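You operate a simulated robot arm through the tools that you are given. There is no shell and no other tool. Be economical: measure what you need, move in short steps, check, and stop when the job is done.

Carry out the task below with a simulated two-armed robot. There is one attempt and no reset: what you move stays moved.

## Task
Take the yellow clamp and put it on the wooden table with the long grey block. Put the motor marked "water" from the open carton on the grey bench on the yellow board. Fetch the green fuse from the top of the grey bench and stand it on the narrow wooden table. Take the orange filter on the top of the grey bench and put it away on the top of the grey steel table. Fetch the yellow pad and set it on top of the orange float. Take the small orange ring and leave it on top of the small carton on the top of the grey bench. Take the thick teal ring on the wooden shelf beside the bins and put it away on the wooden table with the long grey block. Take the blue cloth on the wooden shelf beside the bins and put it away on the middle shelf of the small rack. Open the fifty-six bin, take the long silver bolt from the inside of the fifty-six bin and put it on top of the purple filter and shut the bin again. Open the fill cap. Any order will do. Set down upright: motor, orange filter.
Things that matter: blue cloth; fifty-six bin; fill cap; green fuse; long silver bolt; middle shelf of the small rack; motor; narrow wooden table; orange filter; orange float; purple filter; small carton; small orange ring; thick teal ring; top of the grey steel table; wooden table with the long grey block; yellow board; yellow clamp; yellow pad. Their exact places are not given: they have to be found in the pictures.

The check looks at the end state, three seconds after you hand in, the way a careful person would. Anything else that was tipped, shoved, dropped, spilled or broken makes it a failure. A push-on lid holds only when it is set on centred and level and pressed home; a screw cap is set on level and turned clockwise until tight. Flat cloth is picked up by pressing the open fingertips on it (5 to 10 N) and closing them slowly along it; thin cloth reads only 2 to 8 mm in the jaws.

## Robot
Two 6-joint arms with two-finger grippers on one trunk, on a base that drives. Base frame: it is fixed to the floor where the robot stands at the start and does not move with it; the origin is under the middle of the robot, x ahead of it, y to its left, z up. Lengths are in mm, angles in degrees, forces in N, time in s.
The left shoulder is at the start at [70, 148, 1405], the right one opposite. With the tool pointing down near the work surface each hand reaches from about 320 to 600 mm from the robot's upright axis, wherever it stands, measured 20 degrees to its own side. Places, roughly: blue cloth (8x11x3 cm) [-9900, -6400, 1000]; fifty-six bin [-9600, -5300, 800]; fill cap [-8400, 7400, 800]; green fuse [1000, 0, 750]; long silver bolt (3x3x6 cm) [-9500, -5400, 800]; middle shelf of the small rack [600, 7900, 900]; motor [500, 500, 1000]; narrow wooden table [400, -2500, 700]; orange filter [500, 1000, 1000]; orange float [750, 0, 1000]; purple filter [-10000, -7000, 1000]; small carton [1000, 250, 1000]; small orange ring (6x6x2 cm) [600, 1800, 900]; thick teal ring (4x4x4 cm) [-10100, -6800, 1000]; top of the grey steel table [-9400, 7400, 800]; wooden table with the long grey block [700, -4700, 800]; yellow board (28x20x1 cm) [900, 1900, 900]; yellow clamp (7x6x2 cm) [500, 100, 900]; yellow pad (4x4x4 cm) [600, 1300, 900]. Payload 2.45 kg a hand.
The TCP of each hand is the grasp point between the finger pads, 30 mm short of the fingertips. In the tool frame z runs along the fingers and y along their closing line. Largest opening 106 mm; the body of the gripper starts 79 mm behind the TCP.
Orientation is that of the tool frame in the base frame, as [roll, pitch, yaw] about the fixed x, y, z axes, in that order (R = Rz(yaw) Ry(pitch) Rx(roll)). With the fingers straight down and closing along the base's y, the tool's x points along the base's -x, its y along +y and its z along -z.

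## Interface
- The arms move only by the tool jog_arm. It takes "left_rows", "right_rows" or both (then of equal length, played together; a hand with none holds still); each is a list of rows, each a list of 3 entries, a list of its own where there are three numbers: the turn, a rotation vector about the tool's x, y, z in units of 8 degrees (1.0 is 8 degrees), then the shift along the tool's x, y, z in units of 25 mm (1.0 is 25 mm), then the opening, from 0 (shut) to 1 (fully open). In form: [[[ax, ay, az], [dx, dy, dz], fingers], ...]. A call has 1 to 8 rows; each row shifts and turns the commanded pose from where the row before left it, along the tool's axes as they then stand. A call with a number of a shift or a turn outside -1 to 1 is refused whole. Rows are played at 5 a second. More than 50 mm and 8.6 degrees between two rows, or a gripper value outside its range, and nothing of the call is played. Where a pose cannot be reached the arm comes as near as it can. A force on the tool above 40 N (or 10 N above the force at the start of the call, whichever is more), or a blocked arm, ends the call early, and 0.2 s more pass. The fingers move at their own pace (about 72 mm/s each) and stop on an object; they squeeze with about 33 N. The grip force told is the motor's: it shows also when the fingers shut on nothing. Time passes only in rows, and 0.2 s behind the last, so rows that do not move let the fingers close. The reply holds the time, the measured pose of the TCP, the force on the tool along the base axes, the opening and the grip force, in the units named above and with some noise, with the torque about the TCP (base axes, N m) and any sound that the robot's microphone picked up, and new pictures: "pictures" is both (left out), scene, wrist or none (wrist: the cameras of the hands that moved).
- Cameras (640 x 400 px; columns grow to the right, rows downward): "scene" is now at [119, 28.8, 1609.8]; the picture's right is [0.38, -0.93, 0.00], its down [-0.74, -0.30, -0.60] and it looks along [0.56, 0.23, -0.80] (base axes); focal length 284 px, centre (320, 200). "left" rides on the left gripper at [76, 2, -106] in its tool frame; the picture's right is [-0.02, 1.00, 0.00], its down [-0.78, -0.02, -0.62] and it looks along [-0.62, -0.01, 0.78] (tool axes); focal length 247 px, centre (320, 200). "right" rides on the right gripper at [76, -2, -106] in its tool frame; the picture's right is [0.02, 1.00, 0.00], its down [-0.78, 0.02, -0.62] and it looks along [-0.62, 0.01, 0.78] (tool axes); focal length 247 px, centre (320, 200).
- lift_body(by): slides the trunk up (or, below 0, down) by that many mm; the arms and the scene camera ride with it, the base frame stays. It gives what a move gives, with no picture.
- drive_base(legs): drives the robot by 1 to 6 legs, each [ahead, left, turn to the left] in mm, mm and degrees, along the robot's own axes; the way and the turn of a leg run together, so that a leg with both is an arc; at most 1500 mm and 180 degrees a leg. The arms and the cameras ride along, it lands a little off, and it stops where it bumps. It gives what a move gives, and a new picture of the scene camera.
- head_to(pan, tilt): turns the head with the scene camera to pan (to the left, within 86 degrees either way) and tilt (down, from -29 to 69), counted from straight ahead of the robot. It gives what a move gives, and a new picture of the scene camera.
- probe_pixels(camera, pixels): for up to 12 pixels [column, row] of the newest picture of that camera ("zoom" is the newest enlarged one), the place [x, y, z] in the base frame of the surface seen there, good to about 3 mm. The clock stands still meanwhile.
- zoom(camera, box): a new picture of the part [left, top, right, bottom] of that camera's present view, enlarged. The clock stands still meanwhile.
- close_job(): hands the job in; it is judged then, once.

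Work in short steps. Measure before you move; look again where a grasp or a placing could have gone wrong, and mend it. You have 357 turns and 360 pictures in all, those below and enlarged ones among them. Open the grippers and draw the arms clear of the work before you hand the job in, unless the task says otherwise.

The tools are called after "Request:" as a command line: name --argument value ..., lists and objects as JSON in quotes. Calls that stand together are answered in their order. jog_arm: Moves the arms, as the interface text tells. Its arguments: {"type":"object","properties":{"left_rows":{"type":"array"},"right_rows":{"type":"array"},"pictures":{"type":"string","enum":["both","scene","wrist","none"]}},"required":[]} The other tools are called the same way: lift_body (by) slides the trunk up or down; drive_base (legs) drives the base; head_to (pan, tilt) turns the head that bears the scene camera; probe_pixels (camera, pixels) gives the place of the surface under pixels of a picture; zoom (camera, box) takes an enlarged picture of a part of a camera's view; close_job () hands the job in.

At the start:

```text
time: 0.0
left_tool_pos: [388.4, 379.9, 1121.2]
left_orientation: [-180.0, -0.1, -180.0]
left_force: [0.2, 0.3, -0.6]
left_torque: [0.0, -0.02, 0.01]
left_opening: 106.0
left_gripper_force: 0.1
right_tool_pos: [599.5, -66.3, 1055.5]
right_orientation: [179.9, 0.1, 179.9]
right_force: [-0.3, -0.5, -0.7]
right_torque: [-0.03, -0.02, -0.03]
right_opening: 106.0
right_gripper_force: 0.2
trunk travel left (down, up): [-878.0, 62.0]
robot x, y, heading: [-1.0, -1.5, 0.1]
head pan, tilt: [22.1, 53.0]
```

scene: 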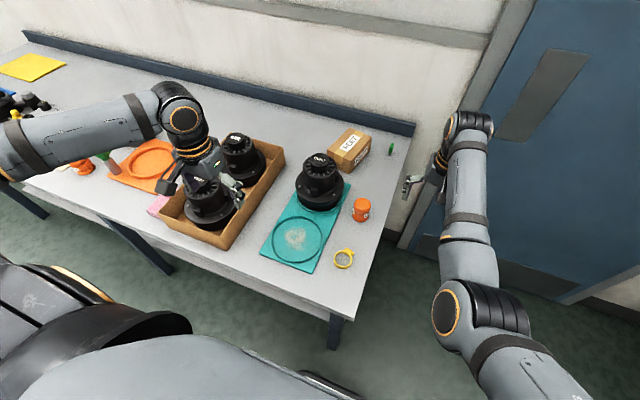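
right: 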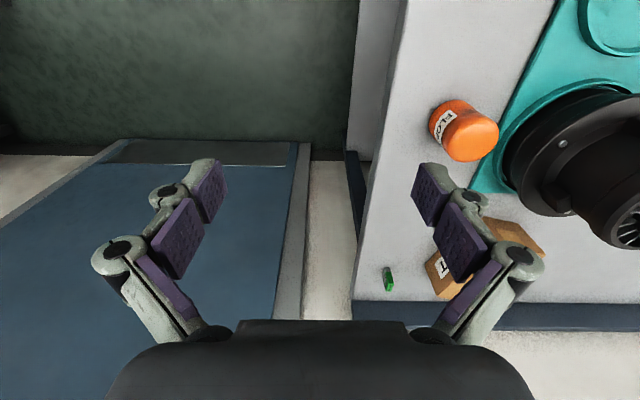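
left: 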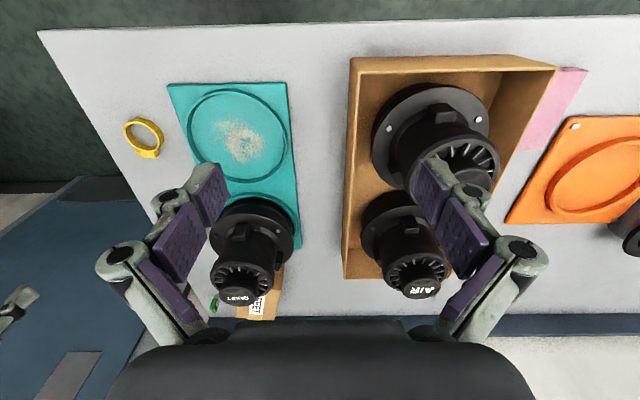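

The scene shows the bench with clamp (344,258), float (361,210), fuse (391,149), small carton (349,150). I probe these, and zoom on the motors.

Request:
probe_pixels --camera "scene" --pixels '[[344, 249], [343, 267], [361, 203], [391, 149], [391, 155], [349, 138], [230, 138], [318, 160], [205, 185], [300, 240], [350, 280], [345, 305]]'

Request:
zoom --camera "scene" --box '[150, 110, 420, 280]'

Request:
head_to --pan 60 --tilt 35

```text
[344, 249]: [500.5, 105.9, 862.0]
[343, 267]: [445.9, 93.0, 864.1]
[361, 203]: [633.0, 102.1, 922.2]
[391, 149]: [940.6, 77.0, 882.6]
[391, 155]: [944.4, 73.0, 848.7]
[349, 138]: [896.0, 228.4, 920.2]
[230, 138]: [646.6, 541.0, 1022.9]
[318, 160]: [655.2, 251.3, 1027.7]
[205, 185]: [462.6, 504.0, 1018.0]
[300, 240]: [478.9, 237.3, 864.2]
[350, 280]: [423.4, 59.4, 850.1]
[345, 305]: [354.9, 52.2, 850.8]
```

```text
2.35 times, centred on (285, 195) of scene
```

zoom: 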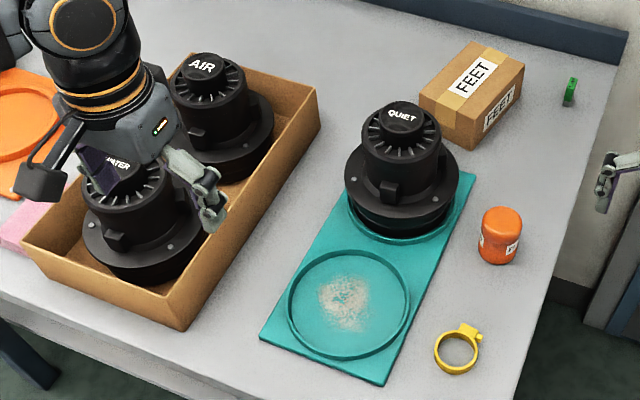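

```text
time: 1.0
left_tool_pos: [389.3, 381.2, 1122.2]
left_orientation: [-180.0, -0.1, 180.0]
left_force: [0.5, -0.1, -0.1]
left_torque: [-0.01, 0.0, 0.04]
left_opening: 105.9
left_gripper_force: 0.0
right_tool_pos: [600.3, -65.7, 1054.7]
right_orientation: [180.0, 0.1, 180.0]
right_force: [0.8, -0.3, 0.1]
right_torque: [0.02, 0.02, -0.01]
right_opening: 106.2
right_gripper_force: 0.1
trunk travel left (down, up): [-878.0, 62.0]
robot x, y, heading: [1.7, -2.3, 0.1]
head pan, tilt: [60.0, 35.0]
```

scene: 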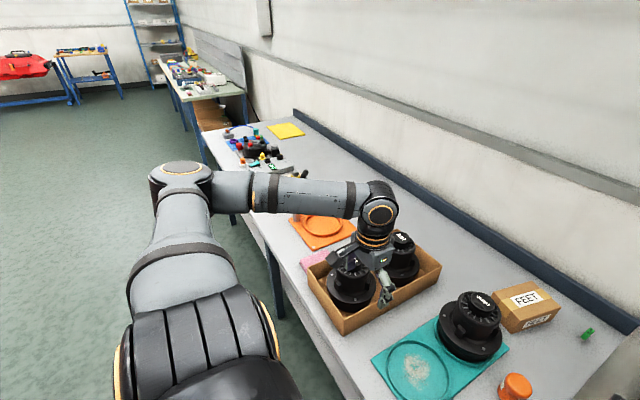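

The water motor is at about (350,285) in this view. I zoom to see the motor and the left part of the bench.

Request:
zoom --camera "scene" --box '[200, 100, 360, 200]'

Request:
zoom --camera "scene" --box '[280, 200, 440, 340]'

Request:
zoom --camera "left" --box '[330, 30, 640, 330]'

Request:
probe_pixels --camera "left" --pixels '[[485, 178], [440, 165], [470, 160], [388, 130], [479, 119], [445, 105], [555, 65], [355, 65], [345, 275], [620, 230], [560, 190], [575, 126]]'

```text
4.00 times, centred on (280, 150) of scene
```

zoom: 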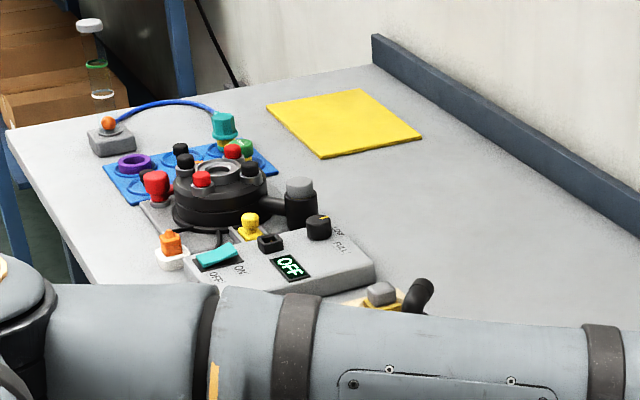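

```text
2.86 times, centred on (360, 270) of scene
```

zoom: 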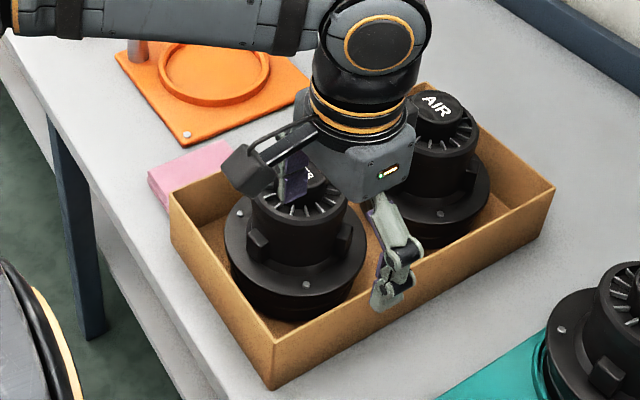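

```text
1.33 times, centred on (485, 180) of left
```

zoom: 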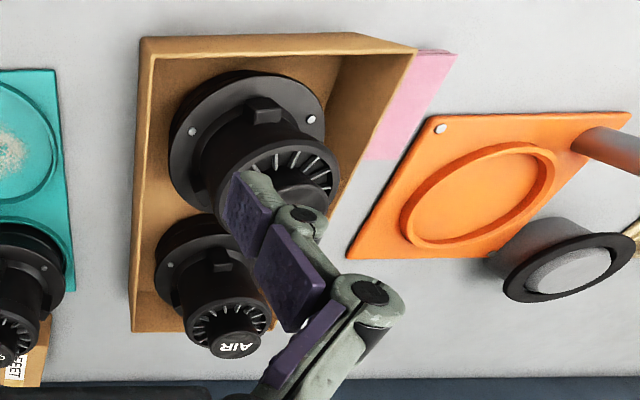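

```text
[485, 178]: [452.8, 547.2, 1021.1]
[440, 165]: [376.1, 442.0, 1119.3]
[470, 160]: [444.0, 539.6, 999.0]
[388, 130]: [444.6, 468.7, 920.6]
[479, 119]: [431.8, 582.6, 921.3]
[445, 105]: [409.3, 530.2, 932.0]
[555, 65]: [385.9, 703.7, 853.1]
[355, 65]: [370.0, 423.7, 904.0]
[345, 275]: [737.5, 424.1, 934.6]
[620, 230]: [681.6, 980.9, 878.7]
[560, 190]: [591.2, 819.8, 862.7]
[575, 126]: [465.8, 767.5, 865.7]
```

Fingers obscure the motor; I shift the left hand over it in y, and up, to see it.

Request:
jog_arm --left_rows '[[[0, 0, 0], [0, 0.5, -1], 1], [[0, 0, 0], [0, 1, -1], 1], [[0, 0, 0], [0, 1, -0.5], 1], [[0, 0, 0], [0, 1, 0], 1], [[0, 0, 0], [0, 1, 0], 1], [[0, 0, 0], [0, 1, 0], 1]]' --pictures "wrist"

Request:
head_to --pan 45 --tilt 45

```text
time: 2.4
left_tool_pos: [416.6, 447.0, 1150.7]
left_orientation: [-179.9, 0.0, 179.9]
left_force: [0.6, 0.1, -0.3]
left_torque: [0.01, -0.01, 0.0]
left_opening: 105.9
left_gripper_force: 0.1
left hand out of reach, approached as far as the arm can: row 1, 2, 3, 4, 5, 6
right_tool_pos: [600.2, -65.5, 1054.8]
right_orientation: [-180.0, 0.0, -180.0]
right_force: [-0.8, 0.5, 0.0]
right_torque: [-0.02, -0.01, -0.03]
right_opening: 106.0
right_gripper_force: 0.1
trunk travel left (down, up): [-878.0, 62.0]
robot x, y, heading: [-5.3, -0.9, -0.1]
head pan, tilt: [60.0, 35.0]
```

left: 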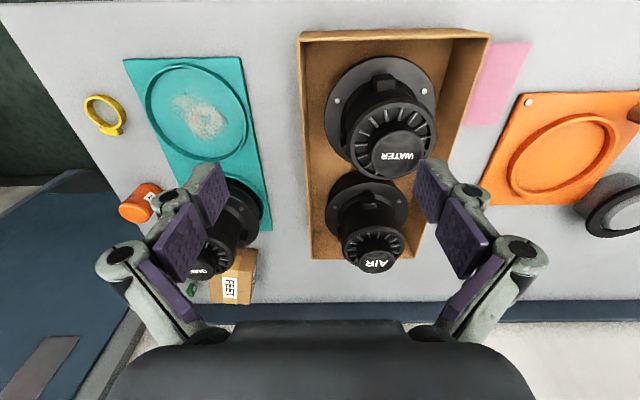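

```text
time: 3.2
left_tool_pos: [416.3, 447.2, 1151.2]
left_orientation: [-180.0, 0.0, 179.9]
left_force: [-0.9, 0.6, -0.5]
left_torque: [0.0, -0.01, 0.0]
left_opening: 105.9
left_gripper_force: 0.1
right_tool_pos: [600.7, -65.1, 1055.4]
right_orientation: [179.9, 0.0, 180.0]
right_force: [-0.4, -0.9, 0.0]
right_torque: [0.03, 0.01, 0.0]
right_opening: 106.1
right_gripper_force: 0.0
trunk travel left (down, up): [-878.0, 62.0]
robot x, y, heading: [-2.5, -2.7, -0.2]
head pan, tilt: [45.0, 45.0]
```

scene: 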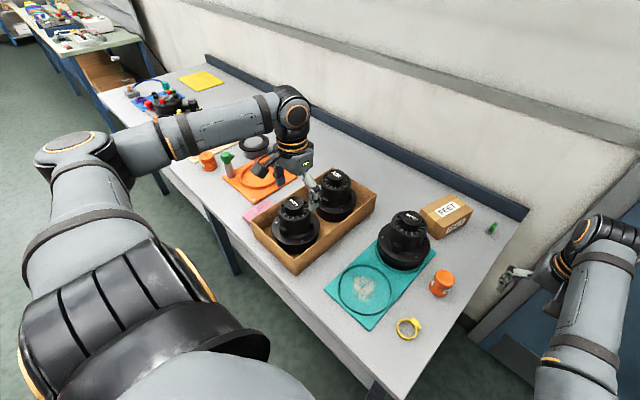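

Now WATER motor is visible at (393,150) in the left view. I probe its knob, flange, bolts, and lug.

Request:
zoom --camera "left" --box '[290, 20, 490, 270]'

Request:
probe_pixels --camera "left" --pixels '[[398, 155], [375, 157], [423, 155], [398, 170], [400, 138], [347, 132], [436, 132], [338, 101], [424, 91], [384, 82], [372, 262], [303, 257]]'

Request:
probe_pixels --camera "scene" --pixels '[[295, 203], [294, 210], [410, 327], [408, 320], [310, 260], [402, 355], [440, 276], [208, 155], [228, 155], [200, 80], [182, 105], [350, 370]]'

```text
1.60 times, centred on (390, 145) of left
```

zoom: 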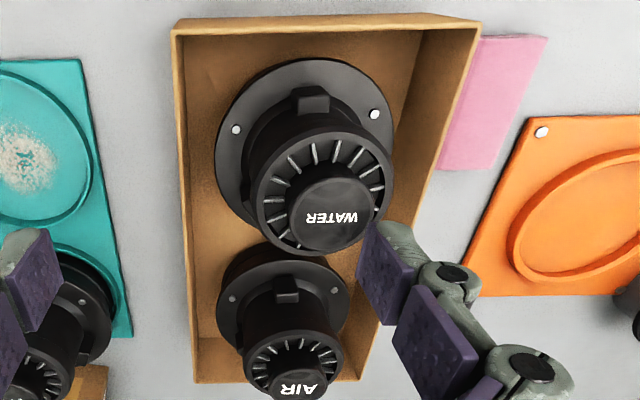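

```text
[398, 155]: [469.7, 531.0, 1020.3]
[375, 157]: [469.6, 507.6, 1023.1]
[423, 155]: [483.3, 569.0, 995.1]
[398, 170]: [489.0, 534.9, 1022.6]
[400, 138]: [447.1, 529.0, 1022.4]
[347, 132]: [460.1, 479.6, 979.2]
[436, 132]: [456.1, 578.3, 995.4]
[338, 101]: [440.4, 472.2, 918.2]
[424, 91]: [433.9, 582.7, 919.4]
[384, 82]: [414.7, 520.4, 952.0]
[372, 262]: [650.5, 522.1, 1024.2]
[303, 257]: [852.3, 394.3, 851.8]
```

```text
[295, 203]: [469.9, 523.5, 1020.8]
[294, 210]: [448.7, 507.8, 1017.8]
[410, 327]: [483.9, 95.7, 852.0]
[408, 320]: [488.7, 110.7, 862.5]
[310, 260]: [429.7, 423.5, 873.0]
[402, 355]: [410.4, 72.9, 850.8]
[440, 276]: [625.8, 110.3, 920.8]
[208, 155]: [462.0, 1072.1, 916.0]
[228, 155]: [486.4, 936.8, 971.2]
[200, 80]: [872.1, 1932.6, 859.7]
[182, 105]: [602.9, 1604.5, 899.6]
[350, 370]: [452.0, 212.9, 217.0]
```

Before driving along the bench, the right hand (z 1055) would hit the QUIET motor (top 1028), so I raise and pull it back.

Request:
jog_arm --right_rows '[[[0, 0, 0], [0.5, 0, -1], 1], [[0, 0, 0], [1, 0, -1], 1], [[0, 0, 0], [1, 0, -1], 1], [[0, 0, 0], [1, 0, -1], 1], [[0, 0, 0], [1, 0, -1], 1], [[0, 0, 0], [1, 0, 0], 1]]' --left_rows '[[[0, 0, 0], [0, 0, -1], 1], [[0, 0, 0], [1, 0, -0.2], 1], [[0, 0, 0], [1, 0, 0], 1], [[0, 0, 0], [0, 0, 0], 1], [[0, 0, 0], [0, 0, 0], 1], [[0, 0, 0], [0, 0, 0], 1]]' --pictures "none"

Request:
drive_base --legs '[[0, 1300, 0]]'

```text
time: 4.8
left_tool_pos: [417.6, 447.5, 1177.4]
left_orientation: [-180.0, 0.0, 179.9]
left_force: [0.1, -0.1, 0.4]
left_torque: [0.0, -0.02, -0.01]
left_opening: 105.9
left_gripper_force: 0.1
left hand out of reach, approached as far as the arm can: row 2, 3
right_tool_pos: [567.9, -120.8, 1096.1]
right_orientation: [-175.1, 2.0, 176.6]
right_force: [-1.0, -0.1, 0.1]
right_torque: [-0.05, 0.02, 0.01]
right_opening: 106.2
right_gripper_force: 0.0
right hand out of reach, approached as far as the arm can: row 2, 3, 4, 5, 6
trunk travel left (down, up): [-878.0, 62.0]
robot x, y, heading: [-3.5, -0.8, 0.0]
head pan, tilt: [45.0, 45.0]
stopped in row 6 (right hand): the arm was blocked; the commanded pose is now the measured one
```

```text
time: 11.3
left_tool_pos: [420.1, 1746.3, 1176.9]
left_orientation: [180.0, 0.0, -180.0]
left_force: [0.6, -0.5, 0.3]
left_torque: [0.0, -0.01, -0.02]
left_opening: 105.8
left_gripper_force: 0.1
right_tool_pos: [567.2, 1178.9, 1094.5]
right_orientation: [-175.3, 2.0, 176.5]
right_force: [-0.8, -0.4, 0.0]
right_torque: [-0.01, -0.02, 0.04]
right_opening: 106.1
right_gripper_force: 0.1
trunk travel left (down, up): [-878.0, 62.0]
robot x, y, heading: [1.0, 1299.2, 0.0]
head pan, tilt: [45.0, 45.0]
```

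scene: 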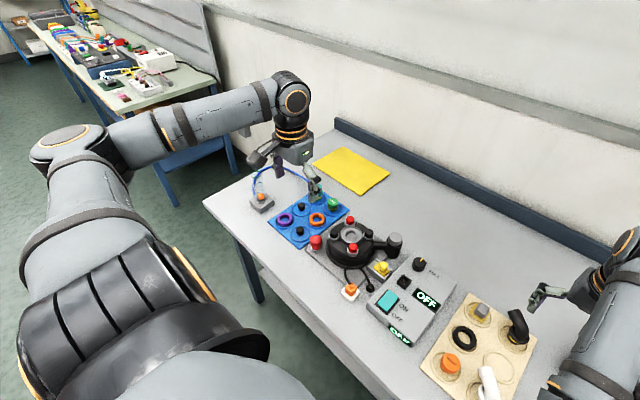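

Now I see the blue pegboard with an orange ring (317,218), a yellow piece (383,268). I zoom and probe.

Request:
zoom --camera "scene" --box '[240, 140, 440, 300]'

Request:
zoom --camera "scene" --box '[360, 260, 560, 400]'

Request:
probe_pixels --camera "scene" --pixels '[[317, 218], [310, 213], [383, 266], [350, 290], [206, 203], [313, 165], [345, 150], [388, 176], [358, 192], [345, 168], [450, 360], [340, 120]]'

```text
2.50 times, centred on (340, 220) of scene
```

zoom: 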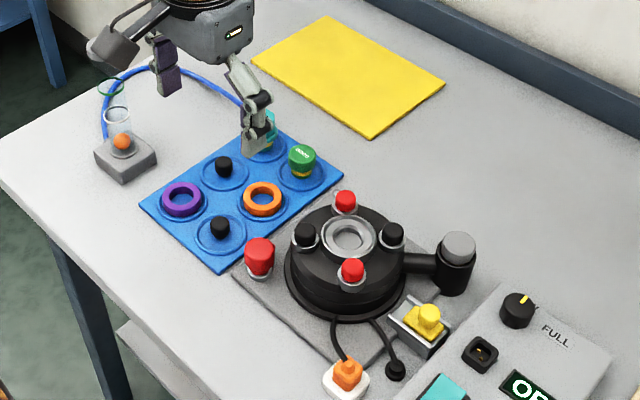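

```text
2.86 times, centred on (460, 330) of scene
```

zoom: 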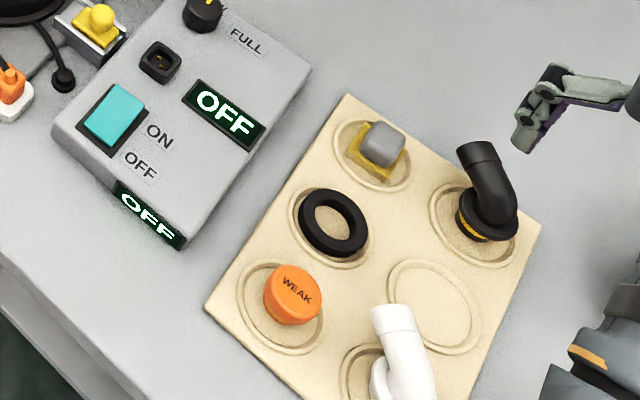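

```text
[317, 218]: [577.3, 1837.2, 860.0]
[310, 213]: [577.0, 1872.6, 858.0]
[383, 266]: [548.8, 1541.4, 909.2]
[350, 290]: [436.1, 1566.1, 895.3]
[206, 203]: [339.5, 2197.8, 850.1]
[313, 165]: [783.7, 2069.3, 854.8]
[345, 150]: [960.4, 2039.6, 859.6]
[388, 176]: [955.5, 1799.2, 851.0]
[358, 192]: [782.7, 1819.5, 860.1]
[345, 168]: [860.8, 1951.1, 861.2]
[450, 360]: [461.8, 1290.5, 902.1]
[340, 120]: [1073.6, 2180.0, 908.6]
```

The yellow pad may be the grey-topped yellow thing at (482,313); I look at it with the right wrist camera and from the head.

Request:
zoom --camera "right" --box '[300, 0, 640, 250]'

Request:
probe_pixels --camera "scene" --pixels '[[482, 307], [494, 309], [481, 320], [470, 317], [487, 324], [500, 350]]'

Request:
head_to --pan 5 --tilt 55

```text
1.60 times, centred on (470, 125) of right
```

zoom: 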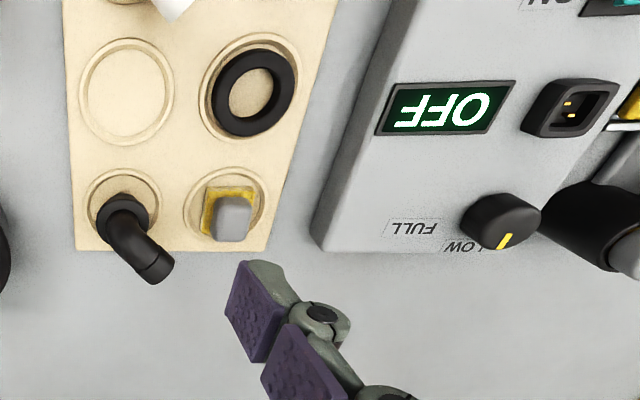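

```text
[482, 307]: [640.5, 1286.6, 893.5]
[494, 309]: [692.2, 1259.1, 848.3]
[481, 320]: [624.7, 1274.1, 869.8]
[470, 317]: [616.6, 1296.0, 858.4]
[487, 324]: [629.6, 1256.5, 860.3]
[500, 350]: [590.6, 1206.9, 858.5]
```

```text
time: 12.4
left_tool_pos: [419.3, 1747.8, 1177.4]
left_orientation: [-180.0, 0.0, 179.9]
left_force: [-0.1, 0.0, -0.4]
left_torque: [0.03, 0.0, -0.03]
left_opening: 106.1
left_gripper_force: 0.1
right_tool_pos: [568.3, 1178.3, 1094.2]
right_orientation: [-175.2, 1.8, 176.4]
right_force: [0.7, 0.1, 0.4]
right_torque: [0.03, 0.01, 0.01]
right_opening: 106.1
right_gripper_force: 0.0
trunk travel left (down, up): [-878.0, 62.0]
robot x, y, heading: [4.2, 1297.1, 0.0]
head pan, tilt: [5.0, 55.0]
```

scene: 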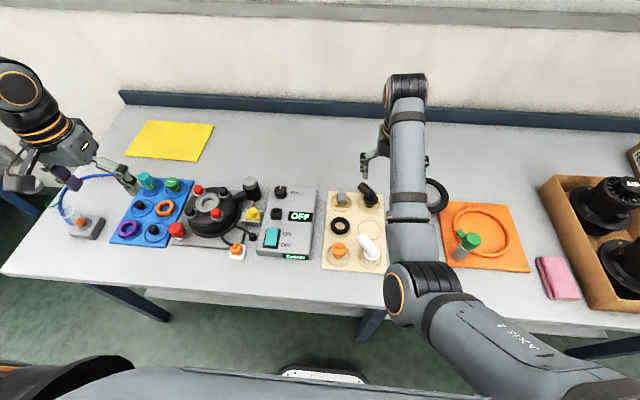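

The pad is at ~(634,1284). I probe the shape at (320,377), which may be the robot's base front, to know the room ahead, along with the bench edge.

Request:
probe_pixels --camera "scene" --pixels '[[320, 377], [320, 393], [320, 368], [250, 345], [300, 322], [300, 295], [470, 245], [472, 235], [341, 198], [342, 206], [331, 205], [163, 208]]'

Request:
zoom --camera "scene" --box '[100, 150, 420, 290]'

Request:
zoom --camera "scene" --box '[420, 150, 600, 310]'

```text
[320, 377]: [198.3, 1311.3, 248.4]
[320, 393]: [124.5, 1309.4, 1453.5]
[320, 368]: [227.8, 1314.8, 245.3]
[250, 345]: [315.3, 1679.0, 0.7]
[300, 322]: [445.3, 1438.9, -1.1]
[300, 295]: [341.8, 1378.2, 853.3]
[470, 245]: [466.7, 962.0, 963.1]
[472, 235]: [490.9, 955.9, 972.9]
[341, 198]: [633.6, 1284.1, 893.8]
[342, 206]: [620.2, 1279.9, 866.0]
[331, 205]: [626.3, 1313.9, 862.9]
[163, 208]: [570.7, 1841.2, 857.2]
```

```text
2.00 times, centred on (260, 220) of scene
```

zoom: 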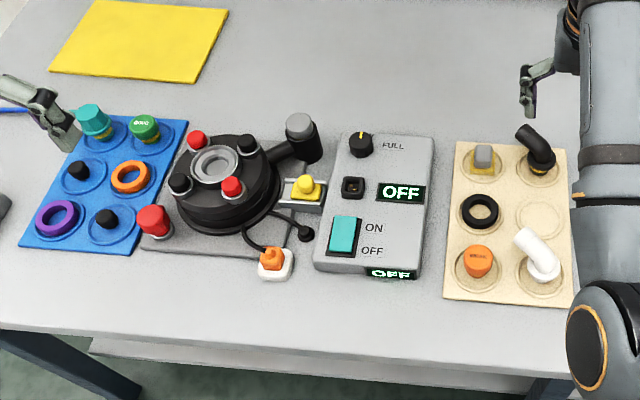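

```text
2.50 times, centred on (510, 230) of scene
```

zoom: 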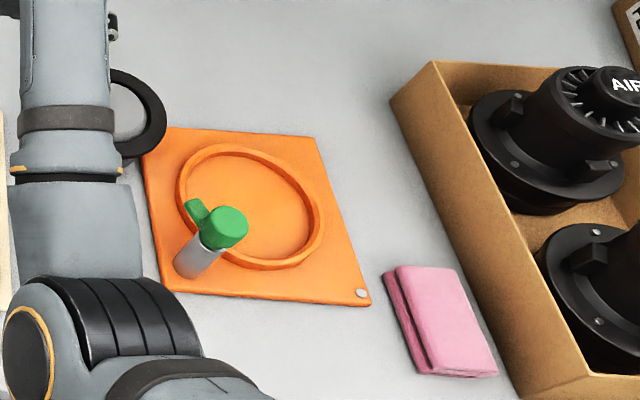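

Base front is at about x=240. I probe the strip under the bench front edge before trying to go forward.

Request:
probe_pixels --camera "scene" --pixels '[[200, 323], [250, 327], [300, 331], [350, 334], [140, 315], [70, 285], [365, 335], [150, 325]]'

Request:
zoom --camera "scene" --box '[0, 240, 400, 400]'

```text
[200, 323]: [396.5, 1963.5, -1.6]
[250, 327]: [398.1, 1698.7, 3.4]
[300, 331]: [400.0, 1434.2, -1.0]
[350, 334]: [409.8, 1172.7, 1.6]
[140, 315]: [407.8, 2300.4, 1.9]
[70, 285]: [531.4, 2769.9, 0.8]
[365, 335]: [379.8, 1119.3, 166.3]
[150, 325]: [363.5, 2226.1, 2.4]
```

```text
1.60 times, centred on (200, 320) of scene
```

zoom: 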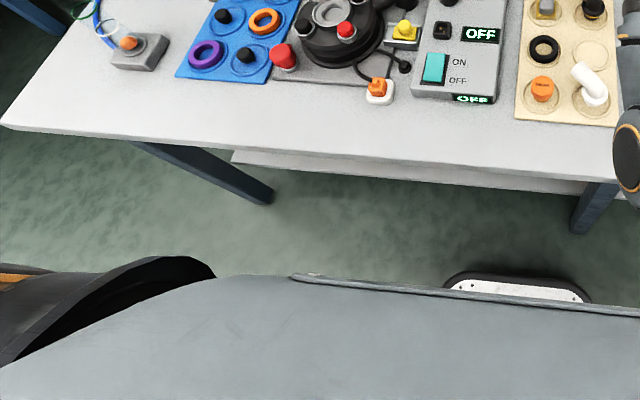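

The zoom covers rows 195–445, so the strip is at about (262,301). Probe it.

Request:
probe_pixels --camera "scene" --pixels '[[262, 300], [220, 297], [320, 308], [350, 311], [262, 303], [262, 290]]'

```text
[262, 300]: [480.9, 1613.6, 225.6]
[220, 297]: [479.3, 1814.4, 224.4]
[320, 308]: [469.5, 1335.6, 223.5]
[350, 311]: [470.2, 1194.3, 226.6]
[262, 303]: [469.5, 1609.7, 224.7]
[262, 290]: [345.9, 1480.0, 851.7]
```

Lower shelf front is at x≈465, bench edge at x≈342. I go 100 ahead and 150 left to work with pad and ring.

Request:
drive_base --legs '[[0, 150, 0], [100, 0, 0]]'

```text
time: 14.5
left_tool_pos: [514.2, 1894.3, 1179.2]
left_orientation: [-180.0, 0.2, 179.9]
left_force: [-0.3, -0.9, 0.7]
left_torque: [0.0, -0.02, -0.03]
left_opening: 105.9
left_gripper_force: 0.1
right_tool_pos: [662.1, 1325.6, 1096.9]
right_orientation: [-175.1, 2.1, 176.4]
right_force: [0.4, 0.1, 0.4]
right_torque: [0.0, -0.02, -0.02]
right_opening: 105.8
right_gripper_force: 0.0
trunk travel left (down, up): [-878.0, 62.0]
robot x, y, heading: [101.1, 1446.3, -0.2]
head pan, tilt: [5.0, 55.0]
```

scene: 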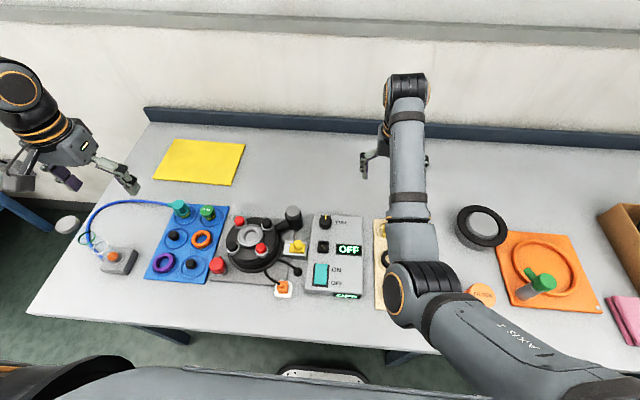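

I level the right hand and back it off to view the pad with the wrist camera.

Request:
jog_arm --right_rows '[[[0.6, -0.25, -0.45], [1, -0.4, 0], 0.7], [[0, 0, 0], [1, -0.6, 0], 0.7], [[0, 0, 0], [1, -0.6, 0], 0.7], [[0, 0, 0], [0, 0, 1], 0.7], [[0, 0, 0], [0, 0, 0.5], 0.7]]' --pictures "wrist"

```text
time: 15.2
left_tool_pos: [516.6, 1893.5, 1176.6]
left_orientation: [-180.0, -0.2, -180.0]
left_force: [-0.5, -0.2, 0.0]
left_torque: [-0.02, 0.03, -0.01]
left_opening: 105.9
left_gripper_force: 0.0
right_tool_pos: [626.5, 1227.3, 1109.0]
right_orientation: [-161.5, 7.1, 177.5]
right_force: [0.4, -0.4, 0.3]
right_torque: [-0.02, -0.01, 0.02]
right_opening: 74.3
right_gripper_force: 0.2
right hand out of reach, approached as far as the arm can: row 2, 3
trunk travel left (down, up): [-878.0, 62.0]
robot x, y, heading: [100.2, 1445.4, -0.1]
head pan, tilt: [5.0, 55.0]
stopped in row 3 (right hand): the arm was blocked; the commanded pose is now the measured one
```

right: 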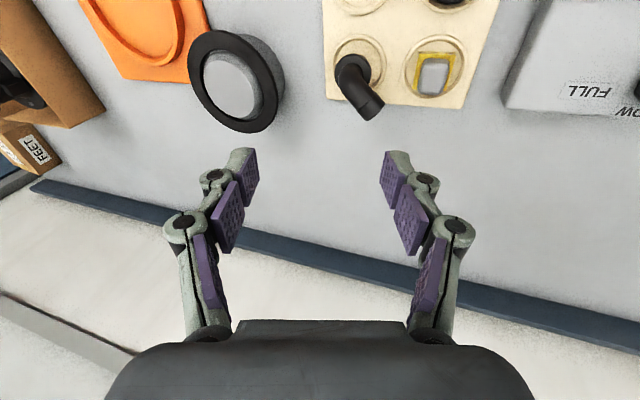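

The arm folds awkwardly up high; I level the hand while lowering it to ~1030.

Request:
jog_arm --right_rows '[[[0.6, -0.25, -0.1], [0, 0, 1], 0.7], [[0.6, -0.25, -0.1], [0, 0, 1], 0.7], [[0.6, -0.25, -0.1], [0, 0, 0.6], 0.7], [[0.5, -0.15, 0], [0, 0, 0], 0.7], [[0, 0, 0], [0, 0, 0], 0.7]]' --pictures "wrist"

```text
time: 16.3
left_tool_pos: [516.2, 1893.4, 1177.7]
left_orientation: [-179.9, 0.0, -180.0]
left_force: [0.6, -0.4, -0.7]
left_torque: [-0.01, 0.0, 0.01]
left_opening: 106.2
left_gripper_force: 0.1
right_tool_pos: [677.3, 1155.7, 1124.4]
right_orientation: [-136.5, 20.2, -177.2]
right_force: [0.7, -0.1, 0.6]
right_torque: [-0.04, 0.03, 0.02]
right_opening: 74.2
right_gripper_force: 0.1
trunk travel left (down, up): [-878.0, 62.0]
robot x, y, heading: [96.7, 1444.5, 0.1]
head pan, tilt: [5.0, 55.0]
stopped in row 5 (right hand): the arm was blocked; the commanded pose is now the measured one
```

right: 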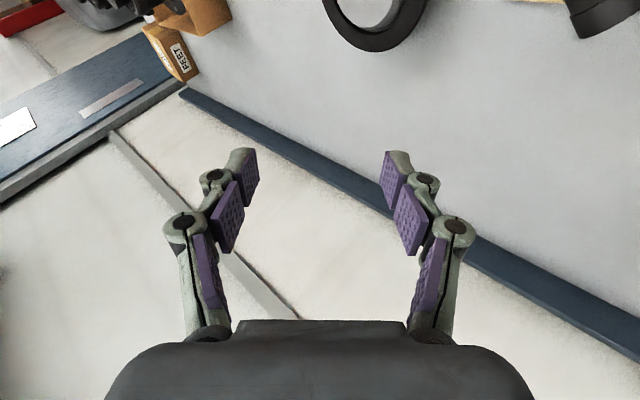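

My turn signs were reversed (tool-frame roll adds directly). I undo: negative x turn, positive y turn.

Request:
jog_arm --right_rows '[[[-0.9, 0.42, 0], [0, 0, 0], 0.7], [[-0.9, 0.42, 0], [0, 0, 0], 0.7], [[-0.9, 0.42, 0], [0, 0, 0], 0.7], [[-0.9, 0.42, 0], [0, 0, 0], 0.7], [[-0.9, 0.42, 0], [0, 0, 0], 0.7], [[-0.9, 0.4, 0.3], [0, 0, 0], 0.7]]' --pictures "none"

```text
time: 17.7
left_tool_pos: [517.3, 1892.5, 1176.7]
left_orientation: [179.9, -0.1, 179.8]
left_force: [-0.4, 0.3, 0.0]
left_torque: [0.04, 0.01, 0.01]
left_opening: 105.8
left_gripper_force: 0.1
right_tool_pos: [688.7, 1153.6, 1108.9]
right_orientation: [177.8, 2.0, 173.4]
right_force: [0.2, 0.1, 0.0]
right_torque: [0.01, 0.01, -0.03]
right_opening: 74.1
right_gripper_force: 0.0
right hand out of reach, approached as far as the arm can: row 5, 6
trunk travel left (down, up): [-878.0, 62.0]
robot x, y, heading: [101.3, 1445.3, -0.3]
head pan, tilt: [5.0, 55.0]
```

Now level; I move to a viewing spot behind the pad: about (575,1284,1040).

Request:
jog_arm --right_rows '[[[0.27, 0.25, -0.8], [0.8, 0.9, 0], 0.7], [[0, 0, 0], [0.8, 0.9, 0.5], 0.7], [[0, 0, 0], [0.8, 0.9, 0.6], 0.7], [[0, 0, 0], [0.8, 0.9, 0.6], 0.7], [[0, 0, 0], [0.8, 0.9, 0.6], 0.7], [[0, 0, 0], [0.8, 0.7, 0.5], 0.7]]' --pictures "wrist"

```text
time: 19.1
left_tool_pos: [514.8, 1893.9, 1176.8]
left_orientation: [-180.0, 0.0, 179.9]
left_force: [-0.4, 0.6, 0.1]
left_torque: [-0.04, -0.06, 0.01]
left_opening: 106.0
left_gripper_force: 0.0
right_tool_pos: [590.6, 1285.5, 1020.2]
right_orientation: [-179.6, 0.1, 179.8]
right_force: [-0.3, 0.7, -0.6]
right_torque: [-0.03, 0.01, 0.01]
right_opening: 74.2
right_gripper_force: 0.2
right hand out of reach, approached as far as the arm can: row 1, 2
trunk travel left (down, up): [-878.0, 62.0]
robot x, y, heading: [101.6, 1449.5, -0.0]
head pan, tilt: [5.0, 55.0]
```

right: 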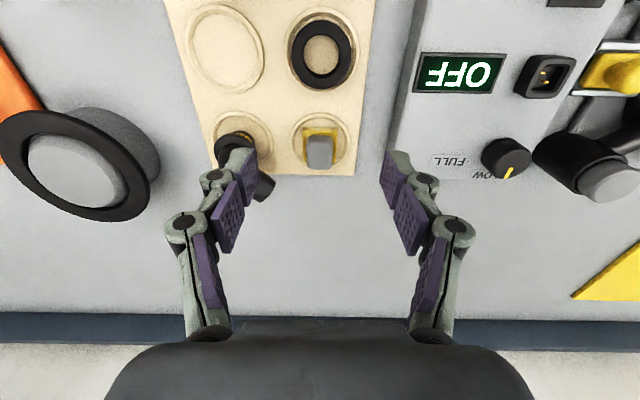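

Pad is clear at (320,148). I probe its faces and the elbow pipe beside.

Request:
zoom --camera "right" --box '[240, 90, 400, 200]'

Request:
probe_pixels --camera "right" --pixels '[[320, 152], [309, 152], [330, 152], [320, 143], [320, 162], [304, 131], [339, 131], [250, 160], [262, 188], [350, 145], [300, 175]]'

```text
3.64 times, centred on (320, 145) of right
```

zoom: 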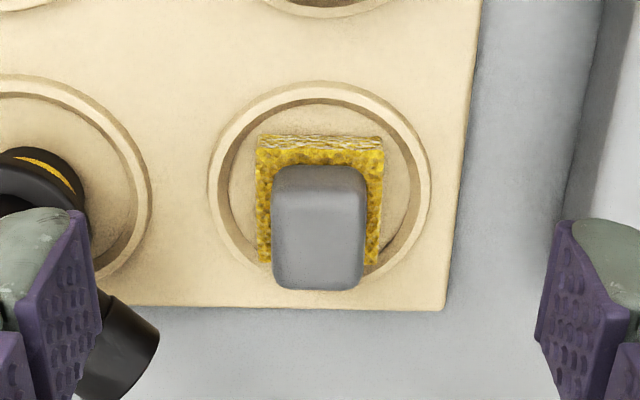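

```text
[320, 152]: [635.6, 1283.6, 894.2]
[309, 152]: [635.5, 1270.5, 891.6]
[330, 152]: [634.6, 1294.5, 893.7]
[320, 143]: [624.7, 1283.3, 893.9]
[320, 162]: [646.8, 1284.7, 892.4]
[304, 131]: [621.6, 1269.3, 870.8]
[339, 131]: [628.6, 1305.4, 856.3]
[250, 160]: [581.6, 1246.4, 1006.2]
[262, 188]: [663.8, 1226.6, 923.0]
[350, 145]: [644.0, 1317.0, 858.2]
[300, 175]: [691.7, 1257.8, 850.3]
```

Pad handle spans y 1270–1296, center (636,1283). I open to ~46 mm, go over it and descend to TCP z≈893.

Request:
jog_arm --right_rows '[[[0, 0, 0], [-0.9, 0, 0], 0.44], [[0, 0, 0], [-0.92, 0, 0], 0.44], [[0, 0, 0], [0, 0, 1], 0.44], [[0, 0, 0], [0, 0, 1], 0.44], [[0, 0, 0], [0, 0, 1], 0.44], [[0, 0, 0], [0, 0, 0.5], 0.44]]' --pictures "both"

```text
time: 20.5
left_tool_pos: [515.9, 1894.1, 1176.7]
left_orientation: [180.0, 0.0, 179.9]
left_force: [0.5, 0.6, -0.6]
left_torque: [0.01, 0.0, 0.01]
left_opening: 106.1
left_gripper_force: 0.1
right_tool_pos: [636.7, 1284.5, 930.8]
right_orientation: [-179.6, 0.2, 179.8]
right_force: [-0.1, 0.1, 0.4]
right_torque: [0.04, 0.01, 0.01]
right_opening: 46.5
right_gripper_force: 0.1
trunk travel left (down, up): [-878.0, 62.0]
robot x, y, heading: [97.9, 1448.9, -0.3]
head pan, tilt: [5.0, 55.0]
```

scene: 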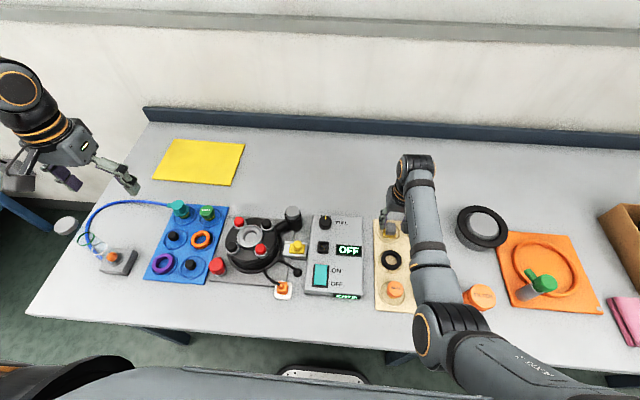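
right: 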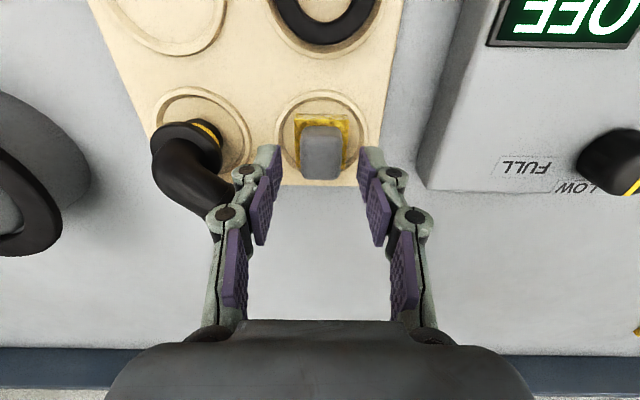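

The left knuckle passes close to the pipe; I shift 4 mm away from it, narrow a bit, and lower 20 mm.

Request:
jog_arm --right_rows '[[[0, 0, 0], [0, 0.2, 0], 0.4], [[0, 0, 0], [0, 0, 0.8], 0.4]]' --pictures "wrist"

```text
time: 21.1
left_tool_pos: [515.2, 1893.3, 1177.0]
left_orientation: [-179.9, -0.1, 179.9]
left_force: [-0.2, -0.7, 0.6]
left_torque: [-0.01, 0.03, 0.0]
left_opening: 105.7
left_gripper_force: 0.1
right_tool_pos: [637.3, 1286.4, 910.2]
right_orientation: [-179.5, 0.2, 179.8]
right_force: [0.5, -0.5, -0.1]
right_torque: [-0.01, -0.02, -0.02]
right_opening: 42.6
right_gripper_force: 0.1
trunk travel left (down, up): [-878.0, 62.0]
robot x, y, heading: [102.5, 1447.1, 0.0]
head pan, tilt: [5.0, 55.0]
```

right: 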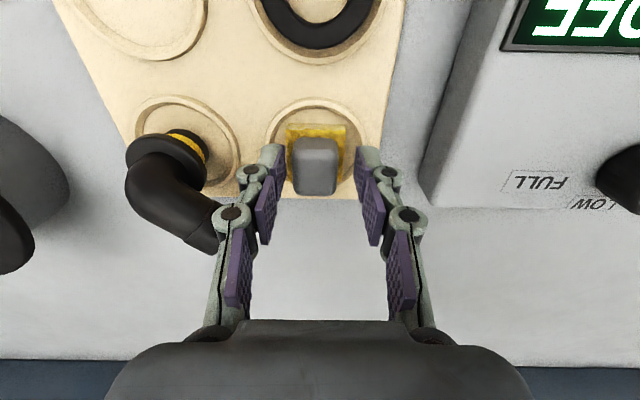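

I lower another 11 mm (tips at ~869, enough of the handle) and close.

Request:
jog_arm --right_rows '[[[0, 0, 0], [0, 0, 0.44], 0.4], [[0, 0, 0], [0, 0, 0], 0.0], [[0, 0, 0], [0, 0, 0], 0.0], [[0, 0, 0], [0, 0, 0], 0.0]]' --pictures "wrist"

```text
time: 22.1
left_tool_pos: [516.1, 1893.4, 1176.9]
left_orientation: [-179.9, 0.0, 179.8]
left_force: [0.0, -0.3, 0.8]
left_torque: [0.0, 0.01, 0.01]
left_opening: 105.7
left_gripper_force: 0.2
right_tool_pos: [637.0, 1288.1, 900.4]
right_orientation: [-179.7, 0.2, 179.8]
right_force: [-0.6, 0.5, 1.8]
right_torque: [0.04, -0.04, -0.01]
right_opening: 26.7
right_gripper_force: 32.9
trunk travel left (down, up): [-878.0, 62.0]
robot x, y, heading: [99.9, 1445.3, -0.1]
head pan, tilt: [5.0, 55.0]
```

right: 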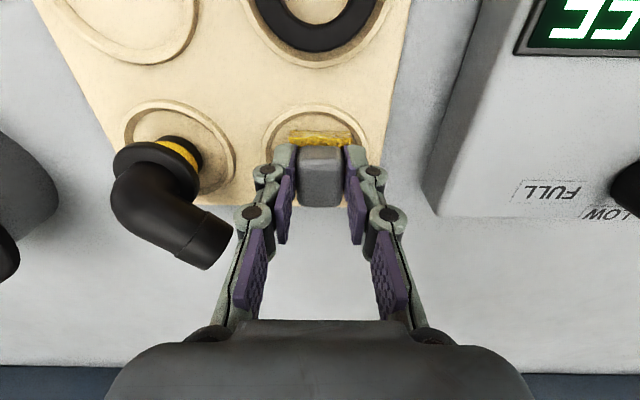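

Gripped at 26.7 mm. I lift it 100 mm and look at the ring with the left hand.

Request:
jog_arm --right_rows '[[[0, 0, 0], [0, 0, -1], 0.0], [[0, 0, 0], [0, 0, -1], 0.0], [[0, 0, 0], [0, 0, -1], 0.0], [[0, 0, 0], [0, 0, -1], 0.0]]' --left_rows '[[[0, 0, 0], [0, -0.5, 1], 0.9], [[0, 0, 0], [0, -0.5, 1], 0.9], [[0, 0, 0], [0, -0.5, 1], 0.9], [[0, 0, 0], [0, -0.7, 1], 0.9]]' --pictures "both"

```text
time: 23.1
left_tool_pos: [515.6, 1838.5, 1075.7]
left_orientation: [179.8, -0.1, -179.9]
left_force: [0.3, -1.4, -0.3]
left_torque: [0.04, 0.01, 0.0]
left_opening: 95.4
left_gripper_force: 0.1
right_tool_pos: [636.9, 1288.5, 1000.2]
right_orientation: [-179.7, 0.1, 179.7]
right_force: [0.1, -0.4, -0.5]
right_torque: [0.0, -0.04, 0.02]
right_opening: 26.4
right_gripper_force: 33.0
trunk travel left (down, up): [-878.0, 62.0]
robot x, y, heading: [99.3, 1448.1, 0.0]
head pan, tilt: [5.0, 55.0]
```

scene: 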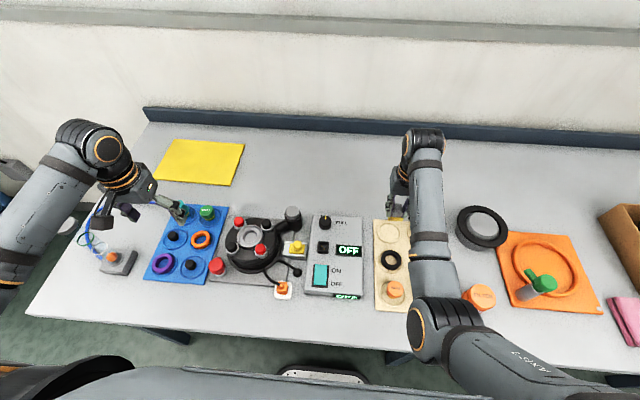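
right: 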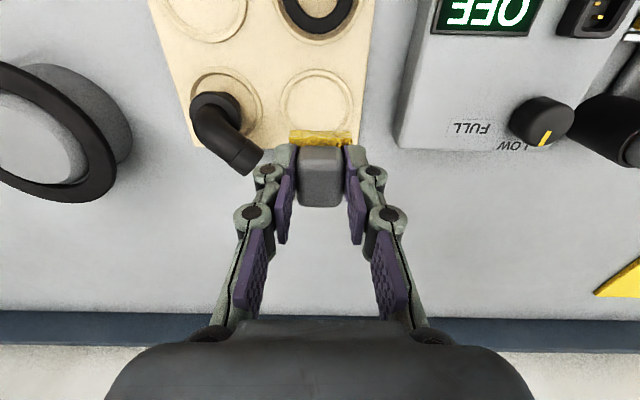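
left: 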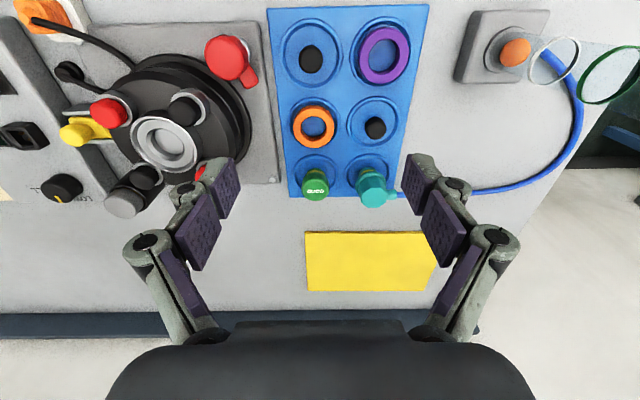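

Ring at (313,126) in the left view. Probe its top, edges and neighbours.

Request:
zoom --camera "left" --box '[260, 70, 420, 200]'

Request:
probe_pixels --camera "left" --pixels '[[296, 124], [330, 124], [313, 110], [314, 140], [313, 125], [375, 125], [315, 180], [285, 126], [340, 90], [340, 126]]'

```text
3.08 times, centred on (340, 135) of left
```

zoom: 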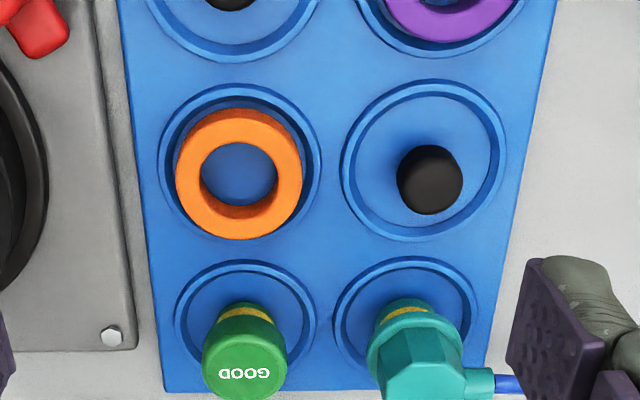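

```text
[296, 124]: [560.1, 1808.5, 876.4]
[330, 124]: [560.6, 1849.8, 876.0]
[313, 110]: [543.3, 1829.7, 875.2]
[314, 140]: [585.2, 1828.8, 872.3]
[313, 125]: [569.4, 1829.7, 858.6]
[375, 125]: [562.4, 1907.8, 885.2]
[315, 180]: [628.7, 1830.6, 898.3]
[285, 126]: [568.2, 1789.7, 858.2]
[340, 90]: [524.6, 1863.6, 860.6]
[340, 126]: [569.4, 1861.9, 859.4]
```

Ring centre ≈(563,1829), top 876. It's at the edge of reach, so I drive 150 left first.

Request:
drive_base --legs '[[0, 150, 0]]'

```text
time: 24.5
left_tool_pos: [518.1, 1986.0, 1077.7]
left_orientation: [180.0, 0.0, 179.8]
left_force: [0.0, 0.0, 0.9]
left_torque: [0.03, 0.05, 0.03]
left_opening: 95.5
left_gripper_force: 0.1
right_tool_pos: [636.0, 1435.3, 999.0]
right_orientation: [-179.7, 0.0, 179.7]
right_force: [-0.1, 0.3, 0.2]
right_torque: [0.0, -0.01, -0.01]
right_opening: 26.7
right_gripper_force: 33.4
trunk travel left (down, up): [-878.0, 62.0]
robot x, y, heading: [97.9, 1597.1, -0.1]
head pan, tilt: [5.0, 55.0]
```

scene: 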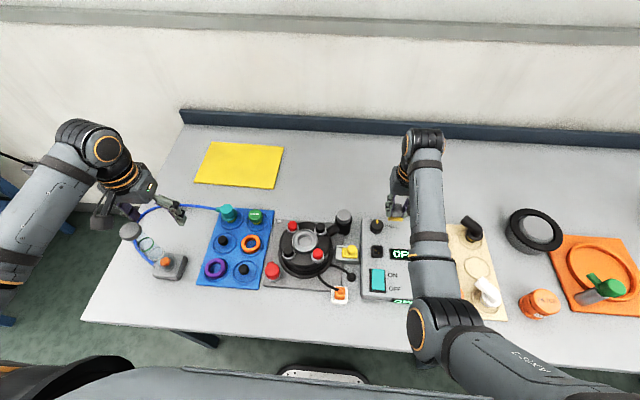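

Move the left hand to over the ring at z≈950, opening 68 mm.

Request:
jog_arm --left_rows '[[[0, 0, 0], [-0.3, -0.9, 0], 0.66], [[0, 0, 0], [-0.3, -0.9, 0], 0.66], [[0, 0, 0], [-0.3, -0.9, 0.5], 0.66], [[0, 0, 0], [-0.3, -0.9, 1], 0.66], [[0, 0, 0], [-0.3, -0.9, 1], 0.66], [[0, 0, 0], [-0.3, -0.9, 1], 0.66], [[0, 0, 0], [0, -0.9, 1], 0.66], [[0, 0, 0], [0, 0, 0.5], 0.66]]' --pictures "wrist"

```text
time: 26.3
left_tool_pos: [559.0, 1834.0, 948.1]
left_orientation: [-180.0, 0.1, 179.8]
left_force: [-0.3, -0.5, -0.2]
left_torque: [-0.01, -0.02, -0.03]
left_opening: 69.8
left_gripper_force: 0.3
left hand out of reach, approached as far as the arm can: row 3
right_tool_pos: [636.8, 1437.3, 999.9]
right_orientation: [-179.6, 0.1, 179.7]
right_force: [-0.3, -0.3, 0.0]
right_torque: [-0.01, 0.0, -0.01]
right_opening: 26.5
right_gripper_force: 32.9
trunk travel left (down, up): [-878.0, 62.0]
robot x, y, heading: [97.1, 1594.4, -0.2]
head pan, tilt: [5.0, 55.0]
```

left: 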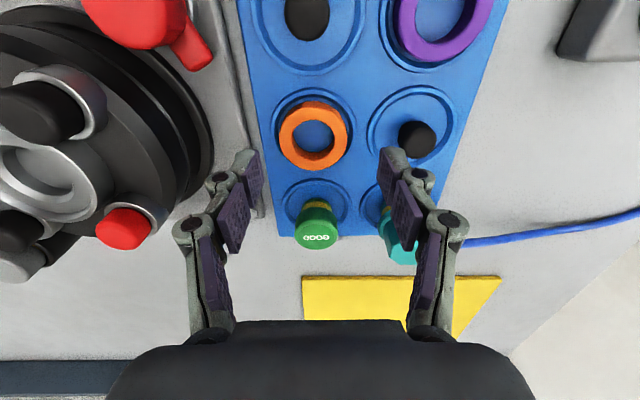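

Re-probe ring for fine alignment.

Request:
probe_pixels --camera "left" --pixels '[[284, 136], [343, 136], [313, 108], [313, 160], [381, 138], [410, 135], [250, 120]]'

```text
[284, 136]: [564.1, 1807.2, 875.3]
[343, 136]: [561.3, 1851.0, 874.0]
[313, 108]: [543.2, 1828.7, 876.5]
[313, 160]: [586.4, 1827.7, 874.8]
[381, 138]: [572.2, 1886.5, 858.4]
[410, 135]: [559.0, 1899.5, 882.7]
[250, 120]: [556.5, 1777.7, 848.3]
```

Center (564,1829): adjust and descend to z≈895, then close.

Request:
jog_arm --left_rows '[[[0, 0, 0], [-0.2, -0.2, 0.3], 0.66], [[0, 0, 0], [0, 0, 0.8], 0.66], [[0, 0, 0], [0, 0, 0.8], 0.66], [[0, 0, 0], [0, 0, 0.2], 0.66], [[0, 0, 0], [0, 0, 0], 0.0], [[0, 0, 0], [0, 0, 0], 0.0], [[0, 0, 0], [0, 0, 0], 0.0]]' --pictures "wrist"

```text
time: 27.9
left_tool_pos: [564.5, 1831.5, 894.8]
left_orientation: [180.0, 0.0, 179.8]
left_force: [1.1, -0.7, 0.4]
left_torque: [-0.06, -0.02, -0.02]
left_opening: 53.3
left_gripper_force: 33.1
right_tool_pos: [635.1, 1437.2, 999.4]
right_orientation: [-179.6, 0.0, 179.7]
right_force: [-0.5, -0.3, -1.9]
right_torque: [-0.02, -0.02, 0.0]
right_opening: 26.7
right_gripper_force: 32.8
trunk travel left (down, up): [-878.0, 62.0]
robot x, y, heading: [97.9, 1594.6, -0.2]
head pan, tilt: [5.0, 55.0]
```

left: 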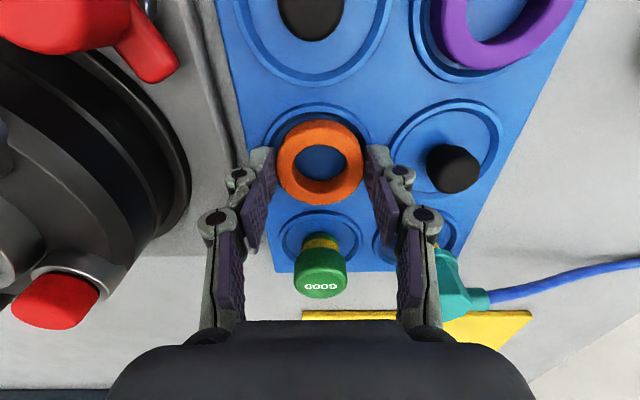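

Gripped at 53 mm. Lift 100 mm and check.

Request:
jog_arm --left_rows '[[[0, 0, 0], [0, 0, -1], 0.0], [[0, 0, 0], [0, 0, -1], 0.0], [[0, 0, 0], [0, 0, -1], 0.0], [[0, 0, 0], [0, 0, -1], 0.0], [[0, 0, 0], [0, 0, -0.6], 0.0]]' --pictures "wrist"

```text
time: 29.1
left_tool_pos: [564.3, 1830.6, 1009.9]
left_orientation: [-180.0, 0.0, 179.7]
left_force: [-0.7, -1.0, -0.5]
left_torque: [-0.02, 0.01, 0.0]
left_opening: 53.2
left_gripper_force: 33.1
right_tool_pos: [635.6, 1437.5, 1000.5]
right_orientation: [-179.6, 0.0, 179.7]
right_force: [0.1, -0.8, 0.0]
right_torque: [-0.01, -0.01, -0.02]
right_opening: 26.6
right_gripper_force: 33.3
trunk travel left (down, up): [-878.0, 62.0]
robot x, y, heading: [99.2, 1596.6, -0.1]
head pan, tilt: [5.0, 55.0]
```

left: 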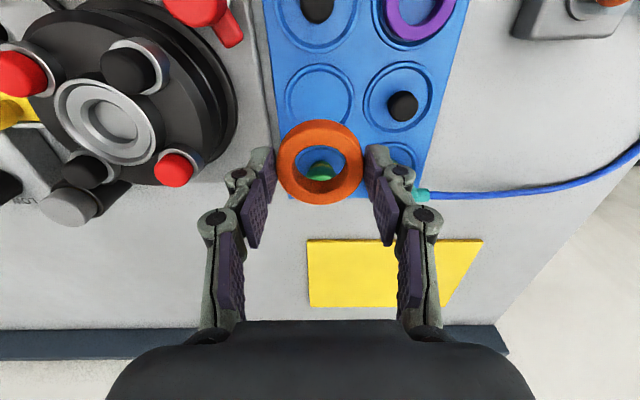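

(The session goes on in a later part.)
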